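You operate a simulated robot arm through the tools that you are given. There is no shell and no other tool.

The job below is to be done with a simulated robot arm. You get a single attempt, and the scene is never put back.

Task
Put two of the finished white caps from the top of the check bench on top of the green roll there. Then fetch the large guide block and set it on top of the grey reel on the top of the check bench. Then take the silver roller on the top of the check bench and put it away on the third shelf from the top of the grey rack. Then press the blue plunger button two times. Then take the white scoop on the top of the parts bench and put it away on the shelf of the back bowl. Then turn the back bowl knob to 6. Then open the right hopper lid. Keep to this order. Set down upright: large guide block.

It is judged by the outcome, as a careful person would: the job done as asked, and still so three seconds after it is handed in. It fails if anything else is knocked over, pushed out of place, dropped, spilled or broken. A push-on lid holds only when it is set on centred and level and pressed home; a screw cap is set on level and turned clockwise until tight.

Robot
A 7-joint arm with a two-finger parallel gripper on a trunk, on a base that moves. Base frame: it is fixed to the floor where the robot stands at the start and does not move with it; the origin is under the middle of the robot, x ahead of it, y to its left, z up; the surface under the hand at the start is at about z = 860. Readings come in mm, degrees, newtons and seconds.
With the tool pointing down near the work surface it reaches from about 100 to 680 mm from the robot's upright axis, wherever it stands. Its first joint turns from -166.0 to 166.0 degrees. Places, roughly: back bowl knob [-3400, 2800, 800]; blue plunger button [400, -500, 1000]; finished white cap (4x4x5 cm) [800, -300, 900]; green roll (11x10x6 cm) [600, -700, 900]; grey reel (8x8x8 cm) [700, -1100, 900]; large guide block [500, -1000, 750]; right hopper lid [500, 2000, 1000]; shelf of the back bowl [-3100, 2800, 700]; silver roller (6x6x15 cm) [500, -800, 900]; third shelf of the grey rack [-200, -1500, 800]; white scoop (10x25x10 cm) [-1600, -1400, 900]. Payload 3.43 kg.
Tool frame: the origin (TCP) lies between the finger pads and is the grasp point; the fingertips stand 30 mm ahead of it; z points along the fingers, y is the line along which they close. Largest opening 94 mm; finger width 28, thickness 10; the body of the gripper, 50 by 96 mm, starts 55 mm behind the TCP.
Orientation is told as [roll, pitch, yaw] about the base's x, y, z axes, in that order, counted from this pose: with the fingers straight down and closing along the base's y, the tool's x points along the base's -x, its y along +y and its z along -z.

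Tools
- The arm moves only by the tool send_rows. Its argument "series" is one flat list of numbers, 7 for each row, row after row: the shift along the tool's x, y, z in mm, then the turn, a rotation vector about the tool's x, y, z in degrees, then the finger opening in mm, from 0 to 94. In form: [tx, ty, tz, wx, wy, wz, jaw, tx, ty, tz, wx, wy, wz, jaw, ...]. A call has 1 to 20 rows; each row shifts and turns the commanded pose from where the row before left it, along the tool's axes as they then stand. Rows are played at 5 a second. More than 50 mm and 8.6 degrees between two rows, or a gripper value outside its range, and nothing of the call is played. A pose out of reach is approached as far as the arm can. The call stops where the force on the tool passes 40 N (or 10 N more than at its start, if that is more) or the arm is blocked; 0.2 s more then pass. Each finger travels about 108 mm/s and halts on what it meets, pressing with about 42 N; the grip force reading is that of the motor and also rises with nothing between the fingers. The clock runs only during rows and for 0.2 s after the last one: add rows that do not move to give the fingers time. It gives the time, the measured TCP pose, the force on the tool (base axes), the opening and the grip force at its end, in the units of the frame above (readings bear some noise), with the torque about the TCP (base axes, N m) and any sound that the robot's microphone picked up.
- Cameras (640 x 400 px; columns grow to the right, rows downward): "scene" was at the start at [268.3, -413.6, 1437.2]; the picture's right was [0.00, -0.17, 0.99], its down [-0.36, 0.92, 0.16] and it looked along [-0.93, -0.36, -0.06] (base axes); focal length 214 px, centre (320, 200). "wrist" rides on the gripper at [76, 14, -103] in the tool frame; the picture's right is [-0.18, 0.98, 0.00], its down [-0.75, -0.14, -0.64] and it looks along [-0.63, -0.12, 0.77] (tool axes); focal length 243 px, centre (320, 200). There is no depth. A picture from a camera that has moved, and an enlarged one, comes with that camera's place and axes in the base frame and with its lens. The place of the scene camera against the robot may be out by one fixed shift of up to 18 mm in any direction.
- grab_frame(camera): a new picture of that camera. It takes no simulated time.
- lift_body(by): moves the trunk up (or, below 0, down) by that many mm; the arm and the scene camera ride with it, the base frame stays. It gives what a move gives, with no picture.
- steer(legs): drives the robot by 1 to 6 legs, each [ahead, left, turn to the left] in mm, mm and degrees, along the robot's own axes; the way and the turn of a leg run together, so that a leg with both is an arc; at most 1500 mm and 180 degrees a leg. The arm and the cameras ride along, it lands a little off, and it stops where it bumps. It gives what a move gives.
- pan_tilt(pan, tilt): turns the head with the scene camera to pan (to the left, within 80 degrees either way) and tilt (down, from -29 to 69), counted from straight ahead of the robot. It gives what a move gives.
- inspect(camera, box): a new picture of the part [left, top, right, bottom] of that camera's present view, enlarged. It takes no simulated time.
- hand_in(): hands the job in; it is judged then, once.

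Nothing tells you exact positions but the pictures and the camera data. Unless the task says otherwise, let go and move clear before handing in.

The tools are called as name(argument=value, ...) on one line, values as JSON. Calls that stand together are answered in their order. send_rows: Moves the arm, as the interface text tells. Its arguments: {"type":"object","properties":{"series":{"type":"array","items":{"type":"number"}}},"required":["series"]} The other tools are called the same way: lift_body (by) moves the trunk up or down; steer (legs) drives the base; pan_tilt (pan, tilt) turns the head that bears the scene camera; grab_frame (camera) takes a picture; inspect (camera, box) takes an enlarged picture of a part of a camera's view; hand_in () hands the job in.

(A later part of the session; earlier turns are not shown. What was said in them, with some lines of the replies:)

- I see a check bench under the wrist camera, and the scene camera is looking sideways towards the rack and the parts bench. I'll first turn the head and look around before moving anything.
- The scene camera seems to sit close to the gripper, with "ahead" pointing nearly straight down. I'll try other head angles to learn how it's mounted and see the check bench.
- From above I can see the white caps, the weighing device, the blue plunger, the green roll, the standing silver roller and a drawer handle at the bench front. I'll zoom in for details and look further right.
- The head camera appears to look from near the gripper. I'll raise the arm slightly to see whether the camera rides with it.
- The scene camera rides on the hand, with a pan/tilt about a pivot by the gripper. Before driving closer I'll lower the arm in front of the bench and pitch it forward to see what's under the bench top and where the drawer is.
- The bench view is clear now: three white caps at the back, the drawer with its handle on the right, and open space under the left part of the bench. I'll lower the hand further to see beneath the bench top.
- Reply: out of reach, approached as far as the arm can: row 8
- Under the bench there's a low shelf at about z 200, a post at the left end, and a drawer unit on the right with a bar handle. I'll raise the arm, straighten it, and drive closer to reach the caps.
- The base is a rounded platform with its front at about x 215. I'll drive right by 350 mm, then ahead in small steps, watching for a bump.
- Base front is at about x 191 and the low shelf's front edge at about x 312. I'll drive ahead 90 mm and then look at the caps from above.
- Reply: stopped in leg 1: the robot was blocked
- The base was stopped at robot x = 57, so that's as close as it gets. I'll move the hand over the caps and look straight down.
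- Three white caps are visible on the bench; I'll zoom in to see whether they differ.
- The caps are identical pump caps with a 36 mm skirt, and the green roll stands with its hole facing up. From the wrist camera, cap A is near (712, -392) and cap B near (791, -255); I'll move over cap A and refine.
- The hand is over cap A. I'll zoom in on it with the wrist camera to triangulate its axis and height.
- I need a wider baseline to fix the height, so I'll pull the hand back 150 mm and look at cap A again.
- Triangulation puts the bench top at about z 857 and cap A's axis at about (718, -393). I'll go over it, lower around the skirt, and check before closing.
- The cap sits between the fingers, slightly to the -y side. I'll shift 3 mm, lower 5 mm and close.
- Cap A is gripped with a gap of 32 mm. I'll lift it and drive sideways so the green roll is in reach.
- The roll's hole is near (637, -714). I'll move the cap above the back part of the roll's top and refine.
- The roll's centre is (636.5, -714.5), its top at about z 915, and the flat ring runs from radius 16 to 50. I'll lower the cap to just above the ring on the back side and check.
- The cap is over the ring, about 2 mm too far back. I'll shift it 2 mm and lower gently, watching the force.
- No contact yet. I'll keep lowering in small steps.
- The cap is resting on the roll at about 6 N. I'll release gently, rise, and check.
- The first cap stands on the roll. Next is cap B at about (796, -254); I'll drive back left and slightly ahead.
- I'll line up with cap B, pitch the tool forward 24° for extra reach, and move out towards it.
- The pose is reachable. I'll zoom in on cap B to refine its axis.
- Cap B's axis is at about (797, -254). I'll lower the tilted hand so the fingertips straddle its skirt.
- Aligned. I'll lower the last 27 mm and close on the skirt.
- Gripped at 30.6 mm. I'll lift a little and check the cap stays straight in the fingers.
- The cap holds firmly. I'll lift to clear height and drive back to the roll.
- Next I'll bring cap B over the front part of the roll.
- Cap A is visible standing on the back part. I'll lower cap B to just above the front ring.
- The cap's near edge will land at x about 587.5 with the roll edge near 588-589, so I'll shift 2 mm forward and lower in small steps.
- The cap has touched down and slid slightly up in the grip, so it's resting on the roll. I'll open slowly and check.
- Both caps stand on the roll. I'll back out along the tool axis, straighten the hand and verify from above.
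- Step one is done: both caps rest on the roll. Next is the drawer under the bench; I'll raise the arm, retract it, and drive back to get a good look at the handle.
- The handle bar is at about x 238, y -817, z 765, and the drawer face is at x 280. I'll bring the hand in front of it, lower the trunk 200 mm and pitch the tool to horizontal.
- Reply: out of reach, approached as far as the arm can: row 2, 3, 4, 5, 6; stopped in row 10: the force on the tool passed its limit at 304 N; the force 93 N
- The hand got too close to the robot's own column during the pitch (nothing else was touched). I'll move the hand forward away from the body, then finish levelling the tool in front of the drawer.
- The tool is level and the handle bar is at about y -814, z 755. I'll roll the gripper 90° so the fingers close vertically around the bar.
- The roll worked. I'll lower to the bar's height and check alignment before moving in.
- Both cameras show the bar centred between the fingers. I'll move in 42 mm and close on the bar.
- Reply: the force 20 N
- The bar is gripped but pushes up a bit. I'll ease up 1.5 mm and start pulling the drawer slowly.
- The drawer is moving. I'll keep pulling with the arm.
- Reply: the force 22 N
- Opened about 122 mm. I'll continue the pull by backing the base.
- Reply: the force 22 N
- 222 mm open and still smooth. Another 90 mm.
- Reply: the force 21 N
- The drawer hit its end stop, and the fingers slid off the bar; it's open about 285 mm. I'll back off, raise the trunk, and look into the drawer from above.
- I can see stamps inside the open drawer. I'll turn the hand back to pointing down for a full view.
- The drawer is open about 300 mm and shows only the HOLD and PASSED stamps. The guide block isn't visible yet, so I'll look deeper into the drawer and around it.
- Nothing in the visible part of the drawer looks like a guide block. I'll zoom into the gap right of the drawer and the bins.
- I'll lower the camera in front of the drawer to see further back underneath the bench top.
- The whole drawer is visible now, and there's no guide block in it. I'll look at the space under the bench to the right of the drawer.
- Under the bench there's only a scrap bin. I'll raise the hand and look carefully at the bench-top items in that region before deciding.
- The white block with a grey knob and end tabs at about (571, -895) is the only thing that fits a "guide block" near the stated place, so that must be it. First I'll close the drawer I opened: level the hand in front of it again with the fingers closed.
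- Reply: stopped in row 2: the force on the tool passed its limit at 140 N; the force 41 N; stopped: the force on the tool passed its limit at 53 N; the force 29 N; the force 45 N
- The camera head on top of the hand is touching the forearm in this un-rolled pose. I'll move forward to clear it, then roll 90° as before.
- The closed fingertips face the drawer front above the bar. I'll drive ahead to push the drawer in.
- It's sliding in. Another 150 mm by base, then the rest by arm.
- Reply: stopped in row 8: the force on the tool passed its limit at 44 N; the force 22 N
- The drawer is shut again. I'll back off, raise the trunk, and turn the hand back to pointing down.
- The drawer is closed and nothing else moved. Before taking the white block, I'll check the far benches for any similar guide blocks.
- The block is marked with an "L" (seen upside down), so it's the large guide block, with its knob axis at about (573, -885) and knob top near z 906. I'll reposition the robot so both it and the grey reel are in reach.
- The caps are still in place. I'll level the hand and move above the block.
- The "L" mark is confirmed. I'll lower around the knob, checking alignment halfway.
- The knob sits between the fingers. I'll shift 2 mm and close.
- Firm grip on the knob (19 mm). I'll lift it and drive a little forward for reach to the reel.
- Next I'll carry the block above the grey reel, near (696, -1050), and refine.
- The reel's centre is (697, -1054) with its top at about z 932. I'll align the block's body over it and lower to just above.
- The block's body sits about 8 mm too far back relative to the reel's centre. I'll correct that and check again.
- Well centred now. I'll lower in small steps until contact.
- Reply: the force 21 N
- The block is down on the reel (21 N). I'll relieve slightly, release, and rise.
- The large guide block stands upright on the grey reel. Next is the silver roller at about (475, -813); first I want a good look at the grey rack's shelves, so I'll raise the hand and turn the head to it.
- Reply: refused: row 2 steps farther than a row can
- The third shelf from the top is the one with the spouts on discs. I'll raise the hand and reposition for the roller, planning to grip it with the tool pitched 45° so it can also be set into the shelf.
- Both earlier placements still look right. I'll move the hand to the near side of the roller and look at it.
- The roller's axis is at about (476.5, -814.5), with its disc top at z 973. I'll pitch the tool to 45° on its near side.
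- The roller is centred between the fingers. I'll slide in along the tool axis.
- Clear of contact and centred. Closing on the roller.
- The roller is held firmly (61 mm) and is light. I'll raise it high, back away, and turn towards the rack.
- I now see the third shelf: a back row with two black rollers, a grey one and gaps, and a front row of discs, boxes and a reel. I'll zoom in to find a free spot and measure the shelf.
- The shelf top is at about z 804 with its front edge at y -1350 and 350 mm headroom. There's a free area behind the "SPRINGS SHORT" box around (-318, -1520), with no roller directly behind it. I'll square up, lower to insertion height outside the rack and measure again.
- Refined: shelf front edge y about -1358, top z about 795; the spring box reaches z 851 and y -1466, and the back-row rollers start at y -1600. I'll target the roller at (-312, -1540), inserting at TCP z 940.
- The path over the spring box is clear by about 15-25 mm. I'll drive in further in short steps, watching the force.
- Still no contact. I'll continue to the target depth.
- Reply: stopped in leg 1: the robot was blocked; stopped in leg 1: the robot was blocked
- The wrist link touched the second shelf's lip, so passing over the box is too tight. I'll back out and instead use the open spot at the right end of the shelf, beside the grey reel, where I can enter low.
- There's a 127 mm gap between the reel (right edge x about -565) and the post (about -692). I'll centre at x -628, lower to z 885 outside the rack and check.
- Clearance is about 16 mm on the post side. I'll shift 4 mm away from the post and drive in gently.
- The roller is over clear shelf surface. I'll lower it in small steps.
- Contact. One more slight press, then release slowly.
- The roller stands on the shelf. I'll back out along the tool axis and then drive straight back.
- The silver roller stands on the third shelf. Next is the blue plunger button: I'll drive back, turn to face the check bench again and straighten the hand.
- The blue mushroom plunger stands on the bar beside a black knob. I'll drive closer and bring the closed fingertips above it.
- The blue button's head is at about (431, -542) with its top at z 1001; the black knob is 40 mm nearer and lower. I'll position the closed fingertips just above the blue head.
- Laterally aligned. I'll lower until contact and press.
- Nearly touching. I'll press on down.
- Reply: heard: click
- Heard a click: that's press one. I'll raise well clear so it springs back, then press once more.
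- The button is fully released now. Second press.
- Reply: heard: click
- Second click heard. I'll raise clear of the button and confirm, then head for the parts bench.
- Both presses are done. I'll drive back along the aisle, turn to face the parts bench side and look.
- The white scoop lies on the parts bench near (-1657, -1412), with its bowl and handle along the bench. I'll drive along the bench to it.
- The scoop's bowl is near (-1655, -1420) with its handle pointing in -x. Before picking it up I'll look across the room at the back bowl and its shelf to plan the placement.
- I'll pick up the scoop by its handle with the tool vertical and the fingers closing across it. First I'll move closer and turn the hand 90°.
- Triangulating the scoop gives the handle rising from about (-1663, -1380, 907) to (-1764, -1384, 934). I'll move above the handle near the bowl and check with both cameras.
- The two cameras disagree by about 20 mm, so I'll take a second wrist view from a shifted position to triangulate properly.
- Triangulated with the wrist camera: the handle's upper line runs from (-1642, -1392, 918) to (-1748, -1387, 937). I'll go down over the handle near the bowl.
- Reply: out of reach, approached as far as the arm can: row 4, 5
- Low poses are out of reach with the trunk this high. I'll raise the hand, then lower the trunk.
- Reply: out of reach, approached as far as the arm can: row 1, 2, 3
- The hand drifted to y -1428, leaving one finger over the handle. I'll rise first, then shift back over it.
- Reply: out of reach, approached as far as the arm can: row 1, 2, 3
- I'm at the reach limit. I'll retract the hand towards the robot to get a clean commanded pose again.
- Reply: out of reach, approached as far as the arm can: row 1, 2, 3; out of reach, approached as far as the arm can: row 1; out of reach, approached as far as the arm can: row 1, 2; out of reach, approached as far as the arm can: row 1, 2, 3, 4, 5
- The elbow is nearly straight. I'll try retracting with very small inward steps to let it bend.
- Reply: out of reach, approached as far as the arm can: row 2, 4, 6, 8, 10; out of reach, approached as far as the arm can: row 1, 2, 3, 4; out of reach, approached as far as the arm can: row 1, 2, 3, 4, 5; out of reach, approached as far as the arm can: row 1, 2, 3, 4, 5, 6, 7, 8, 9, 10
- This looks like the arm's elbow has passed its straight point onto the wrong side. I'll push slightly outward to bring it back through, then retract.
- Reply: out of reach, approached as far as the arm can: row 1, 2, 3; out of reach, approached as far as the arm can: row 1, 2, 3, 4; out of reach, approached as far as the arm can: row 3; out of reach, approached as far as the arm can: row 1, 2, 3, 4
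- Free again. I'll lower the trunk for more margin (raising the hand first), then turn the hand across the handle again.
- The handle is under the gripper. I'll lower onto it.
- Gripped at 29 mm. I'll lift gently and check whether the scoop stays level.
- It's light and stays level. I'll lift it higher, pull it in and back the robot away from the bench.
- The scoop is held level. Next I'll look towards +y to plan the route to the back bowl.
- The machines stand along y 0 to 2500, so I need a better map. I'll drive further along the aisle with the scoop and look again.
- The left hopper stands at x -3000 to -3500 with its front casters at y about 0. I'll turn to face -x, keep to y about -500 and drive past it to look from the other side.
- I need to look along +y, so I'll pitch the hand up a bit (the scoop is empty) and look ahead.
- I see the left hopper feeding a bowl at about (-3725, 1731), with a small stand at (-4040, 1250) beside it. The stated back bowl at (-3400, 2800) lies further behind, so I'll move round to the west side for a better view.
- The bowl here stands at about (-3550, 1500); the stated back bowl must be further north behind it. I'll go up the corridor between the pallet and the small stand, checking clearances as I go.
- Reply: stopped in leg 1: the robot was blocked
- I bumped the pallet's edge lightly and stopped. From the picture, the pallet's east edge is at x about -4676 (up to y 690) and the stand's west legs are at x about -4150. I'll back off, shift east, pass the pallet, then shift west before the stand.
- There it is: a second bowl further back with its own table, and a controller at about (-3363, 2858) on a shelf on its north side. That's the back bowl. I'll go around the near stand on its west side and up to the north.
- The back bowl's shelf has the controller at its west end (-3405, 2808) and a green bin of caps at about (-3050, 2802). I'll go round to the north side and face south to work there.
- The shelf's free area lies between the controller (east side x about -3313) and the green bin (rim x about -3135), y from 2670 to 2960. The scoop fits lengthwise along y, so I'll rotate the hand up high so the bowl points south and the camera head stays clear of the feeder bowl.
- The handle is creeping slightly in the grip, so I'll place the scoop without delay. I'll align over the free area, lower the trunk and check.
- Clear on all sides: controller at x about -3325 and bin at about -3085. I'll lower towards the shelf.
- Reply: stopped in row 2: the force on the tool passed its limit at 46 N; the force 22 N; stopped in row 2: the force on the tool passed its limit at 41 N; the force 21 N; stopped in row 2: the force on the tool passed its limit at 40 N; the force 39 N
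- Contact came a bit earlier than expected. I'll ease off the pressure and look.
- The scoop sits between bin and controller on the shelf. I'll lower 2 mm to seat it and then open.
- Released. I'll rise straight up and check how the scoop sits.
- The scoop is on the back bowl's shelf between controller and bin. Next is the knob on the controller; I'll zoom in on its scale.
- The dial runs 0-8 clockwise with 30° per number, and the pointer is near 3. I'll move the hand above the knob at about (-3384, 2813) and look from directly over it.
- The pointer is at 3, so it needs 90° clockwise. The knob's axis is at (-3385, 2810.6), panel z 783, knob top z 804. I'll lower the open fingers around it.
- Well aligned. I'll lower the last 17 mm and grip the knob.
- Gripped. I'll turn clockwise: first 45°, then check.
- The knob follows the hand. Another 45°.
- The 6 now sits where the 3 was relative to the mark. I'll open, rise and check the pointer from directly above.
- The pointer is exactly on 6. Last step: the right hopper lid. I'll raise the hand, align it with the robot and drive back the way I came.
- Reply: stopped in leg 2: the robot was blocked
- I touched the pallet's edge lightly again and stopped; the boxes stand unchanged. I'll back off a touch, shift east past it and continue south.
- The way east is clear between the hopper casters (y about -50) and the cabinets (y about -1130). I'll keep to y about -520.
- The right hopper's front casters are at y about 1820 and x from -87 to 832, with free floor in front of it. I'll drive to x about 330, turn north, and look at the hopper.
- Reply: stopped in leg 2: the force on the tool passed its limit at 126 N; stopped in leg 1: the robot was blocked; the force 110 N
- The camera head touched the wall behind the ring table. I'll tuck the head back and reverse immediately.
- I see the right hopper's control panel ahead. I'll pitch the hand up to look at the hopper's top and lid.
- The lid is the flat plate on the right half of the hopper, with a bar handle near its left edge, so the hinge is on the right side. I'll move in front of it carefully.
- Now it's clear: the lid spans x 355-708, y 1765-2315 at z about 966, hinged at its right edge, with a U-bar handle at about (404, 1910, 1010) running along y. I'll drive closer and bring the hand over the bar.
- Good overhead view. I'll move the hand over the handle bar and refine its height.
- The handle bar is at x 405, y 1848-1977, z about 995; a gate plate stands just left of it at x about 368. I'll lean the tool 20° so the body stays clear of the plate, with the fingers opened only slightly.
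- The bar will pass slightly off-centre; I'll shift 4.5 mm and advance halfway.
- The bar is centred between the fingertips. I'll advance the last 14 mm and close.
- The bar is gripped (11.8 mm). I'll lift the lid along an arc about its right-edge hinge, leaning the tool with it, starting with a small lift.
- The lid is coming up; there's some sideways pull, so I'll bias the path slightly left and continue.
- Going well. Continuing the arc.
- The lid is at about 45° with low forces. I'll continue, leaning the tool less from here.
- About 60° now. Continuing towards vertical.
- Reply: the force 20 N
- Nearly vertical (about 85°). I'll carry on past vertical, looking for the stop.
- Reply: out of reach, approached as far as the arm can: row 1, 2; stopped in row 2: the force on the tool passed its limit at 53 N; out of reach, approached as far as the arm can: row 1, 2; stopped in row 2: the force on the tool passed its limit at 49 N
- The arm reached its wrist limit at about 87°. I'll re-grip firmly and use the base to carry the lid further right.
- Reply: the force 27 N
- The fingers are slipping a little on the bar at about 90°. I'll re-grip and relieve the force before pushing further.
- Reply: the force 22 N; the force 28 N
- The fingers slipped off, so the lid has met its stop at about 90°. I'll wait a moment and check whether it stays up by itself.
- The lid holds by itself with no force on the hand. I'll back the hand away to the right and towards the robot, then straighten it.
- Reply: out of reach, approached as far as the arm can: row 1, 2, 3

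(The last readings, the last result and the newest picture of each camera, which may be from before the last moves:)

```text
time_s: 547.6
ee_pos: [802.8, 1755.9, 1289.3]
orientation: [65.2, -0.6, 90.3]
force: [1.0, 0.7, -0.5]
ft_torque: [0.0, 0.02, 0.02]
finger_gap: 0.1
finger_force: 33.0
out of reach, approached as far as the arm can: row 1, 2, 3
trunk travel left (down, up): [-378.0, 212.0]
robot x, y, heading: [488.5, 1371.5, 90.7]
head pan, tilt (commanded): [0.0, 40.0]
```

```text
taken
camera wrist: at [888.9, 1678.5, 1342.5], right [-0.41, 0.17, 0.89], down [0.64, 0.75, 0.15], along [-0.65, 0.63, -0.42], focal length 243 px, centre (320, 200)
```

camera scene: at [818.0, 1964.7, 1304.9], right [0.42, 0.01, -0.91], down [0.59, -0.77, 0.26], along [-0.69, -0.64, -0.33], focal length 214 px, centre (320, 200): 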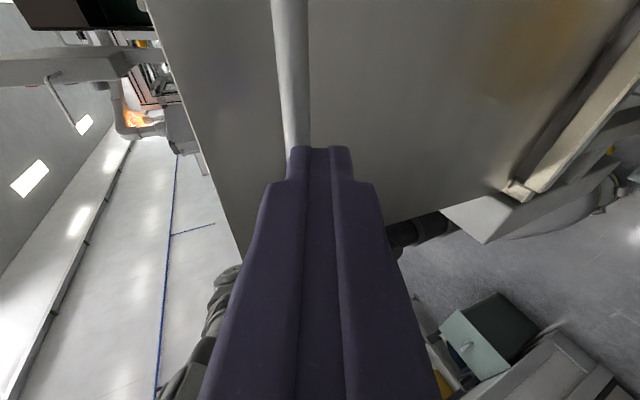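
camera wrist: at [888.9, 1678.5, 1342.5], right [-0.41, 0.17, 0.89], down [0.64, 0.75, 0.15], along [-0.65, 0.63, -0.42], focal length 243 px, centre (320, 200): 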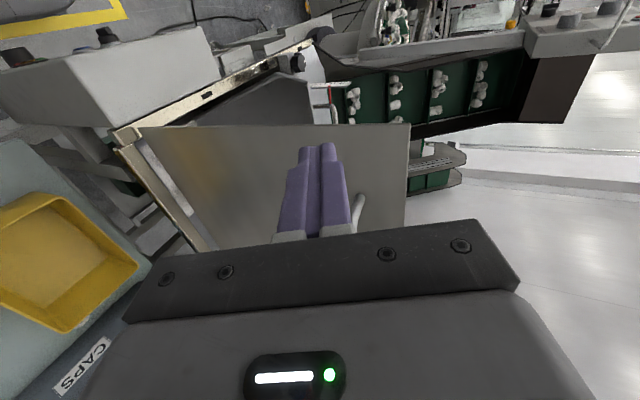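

The lid stands open. I'll straighten the hand away from it and back off for a full view.

send_rows(series=[20, 0, 0, 8.1, 0, 0, 0, 20, 0, 0, 8.1, 0, 0, 0, 20, 0, 0, 8.1, 0, 0, 0, 20, 0, 0, 8.1, 0, 0, 0, 20, 0, 0, 8.1, 0, 0, 0, 0, 0, 0, 8.1, 0, 0, 0, 0, 0, 0, 8.1, 0, 0, 0, 0, 0, 0, 8.1, 0, 0, 0, 0, 0, 0, 0, 0, 0, 0])

steer(legs=[[-350, 0, 0]])

pan_tilt(pan=0, tilt=-29)

send_rows(series=[0, 0, 0, 0, -8, 0, 0, 0, 0, 0, 0, -8, 0, 0, 0, 0, 0, 0, -8, 0, 0, 0, 0, 0, 0, -8, 0, 0, 0, 0, 0, 0, 0, 0, 0])

grab_frame(camera="scene")

```text
time_s: 549.6
ee_pos: [802.0, 1653.9, 1287.2]
orientation: [0.3, -0.7, 90.4]
force: [0.0, -0.5, -0.2]
ft_torque: [0.02, 0.02, -0.01]
finger_gap: 0.0
finger_force: 32.5
trunk travel left (down, up): [-378.0, 212.0]
robot x, y, heading: [481.4, 1374.5, 90.5]
head pan, tilt (commanded): [0.0, 40.0]
```

```text
time_s: 551.9
ee_pos: [803.4, 1300.3, 1288.6]
orientation: [0.4, -0.7, 90.6]
force: [-0.2, 0.5, -0.2]
ft_torque: [0.04, -0.01, -0.03]
finger_gap: 0.0
finger_force: 32.7
trunk travel left (down, up): [-378.0, 212.0]
robot x, y, heading: [486.6, 1019.1, 91.0]
head pan, tilt (commanded): [0.0, 40.0]
```

```text
time_s: 553.3
ee_pos: [803.0, 1300.6, 1287.9]
orientation: [0.5, -0.6, 90.8]
force: [-0.4, -0.3, 0.6]
ft_torque: [0.01, 0.03, -0.01]
finger_gap: 0.0
finger_force: 32.9
trunk travel left (down, up): [-378.0, 212.0]
robot x, y, heading: [488.8, 1021.1, 90.6]
head pan, tilt (commanded): [0.0, -28.6]
```

```text
time_s: 554.5
ee_pos: [803.9, 1301.9, 1287.9]
orientation: [0.4, -32.7, 90.3]
force: [-0.2, 0.0, 0.2]
ft_torque: [-0.02, 0.01, 0.01]
finger_gap: 0.0
finger_force: 33.1
trunk travel left (down, up): [-378.0, 212.0]
robot x, y, heading: [489.4, 1020.7, 91.0]
head pan, tilt (commanded): [0.0, -28.6]
```

```text
taken
camera scene: at [796.0, 1404.3, 1424.6], right [1.0, 0.01, -0.01], down [0.0, -0.48, -0.88], along [-0.01, 0.88, -0.48], focal length 214 px, centre (320, 200)
```

scene: 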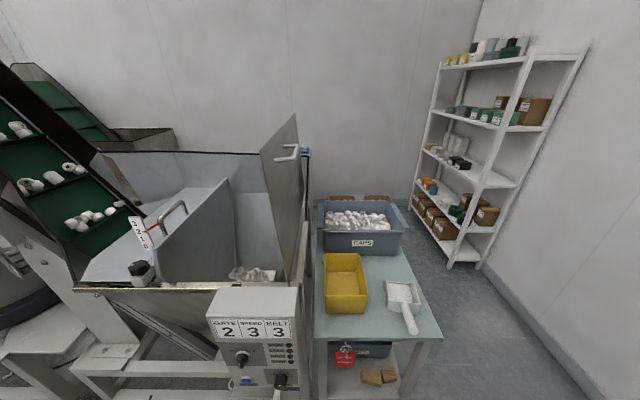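

The lid stands open. I'll wait a few seconds to confirm it isn't creeping shut.

send_rows(series=[0, 0, 0, 0, 0, 0, 0, 0, 0, 0, 0, 0, 0, 0, 0, 0, 0, 0, 0, 0, 0, 0, 0, 0, 0, 0, 0, 0, 0, 0, 0, 0, 0, 0, 0, 0, 0, 0, 0, 0, 0, 0, 0, 0, 0, 0, 0, 0, 0, 0, 0, 0, 0, 0, 0, 0, 0, 0, 0, 0, 0, 0, 0, 0, 0, 0, 0, 0, 0, 0, 0, 0, 0, 0, 0, 0, 0, 0, 0, 0, 0, 0, 0, 0, 0, 0, 0, 0, 0, 0, 0, 0, 0, 0, 0, 0, 0, 0, 0, 0, 0, 0, 0, 0, 0])

inspect(camera="scene", box=[180, 90, 380, 310])

```text
time_s: 557.7
ee_pos: [804.0, 1301.2, 1287.2]
orientation: [0.4, -32.6, 90.4]
force: [0.1, -0.3, 0.6]
ft_torque: [0.0, 0.01, 0.0]
finger_gap: 0.0
finger_force: 32.7
trunk travel left (down, up): [-378.0, 212.0]
robot x, y, heading: [489.9, 1021.7, 90.9]
head pan, tilt (commanded): [0.0, -28.6]
```

```text
1.82 times, centred on (280, 200) of scene
camera zoom: at [796.2, 1404.2, 1424.6], right [1.0, 0.01, -0.01], down [0.0, -0.48, -0.88], along [-0.01, 0.88, -0.48], focal length 390 px, centre (393, 200)
```

zoom: 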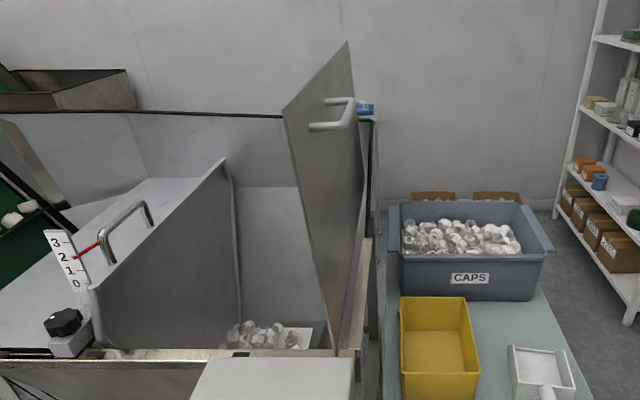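

send_rows(series=[0, 0, 0, 0, 0, 0, 0, 0, 0, 0, 0, 0, 0, 0, 0, 0, 0, 0, 0, 0, 0, 0, 0, 0, 0, 0, 0, 0, 0, 0, 0, 0, 0, 0, 0, 0, 0, 0, 0, 0, 0, 0, 0, 0, 0, 0, 0, 0, 0, 0, 0, 0, 0, 0, 0, 0, 0, 0, 0, 0, 0, 0, 0, 0, 0, 0, 0, 0, 0, 0, 0, 0, 0, 0, 0, 0, 0, 0, 0, 0, 0, 0, 0, 0, 0, 0, 0, 0, 0, 0, 0, 0, 0, 0, 0, 0, 0, 0, 0, 0, 0, 0, 0, 0, 0, 0, 0, 0, 0, 0, 0, 0, 0, 0, 0, 0, 0, 0, 0, 0, 0, 0, 0, 0, 0, 0, 0, 0, 0, 0, 0, 0, 0, 0, 0, 0, 0, 0, 0, 0])

inspect(camera="scene", box=[180, 90, 380, 310])

```text
time_s: 561.9
ee_pos: [804.4, 1301.2, 1288.1]
orientation: [0.3, -32.5, 90.4]
force: [0.2, -0.1, -0.3]
ft_torque: [-0.02, 0.0, -0.03]
finger_gap: 0.2
finger_force: 33.1
trunk travel left (down, up): [-378.0, 212.0]
robot x, y, heading: [488.2, 1018.9, 90.9]
head pan, tilt (commanded): [0.0, -28.6]
```

```text
1.82 times, centred on (280, 200) of scene
camera zoom: at [796.2, 1404.2, 1424.6], right [1.0, 0.01, -0.01], down [0.0, -0.48, -0.88], along [-0.01, 0.88, -0.48], focal length 390 px, centre (393, 200)
```

zoom: 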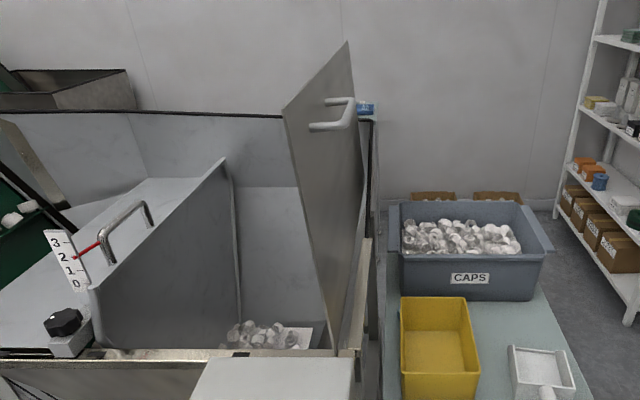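

The lid is unchanged after several seconds, and all the earlier placements were seen in order. The robot is clear of everything, so I'm handing in the job.

hand_in()

```text
The job is handed in.
```

All seven steps are done in the order given, and the job is handed in.

1. **White caps:** two stand side by side on top of the green roll.
2. **Large guide block:** it was on the check bench top, marked "L", and now stands upright on the grey reel.
3. **Silver roller:** it stands upright at the right end of the third shelf from the top. I first tried a spot deeper in that shelf, but the wrist touched the edge of the shelf above, so I backed out.
4. **Blue plunger button:** pressed twice, with a click heard each time.
5. **White scoop:** it lies on the back bowl's shelf, between the controller and the green bin.
6. **Back bowl knob:** the pointer is on 6.
7. **Right hopper lid:** it stands at about 85°, just short of vertical. It did not move while I watched for several seconds.

I also opened the check bench drawer while looking for the guide block. It held only the HOLD and PASSED stamps, and I closed it again.

The robot bumped into things a few times:
- **Pallet:** the base touched the edge of the pallet of boxes twice. It looked undisturbed.
- **Wall:** the camera head hit the wall behind the ring table once, at 126 N. Nothing nearby had moved.
- **Its own body:** the hand also touched its own forearm or body twice.

I last saw the caps on the roll while working the plunger button, and did not go back to the check bench to look again before handing in.
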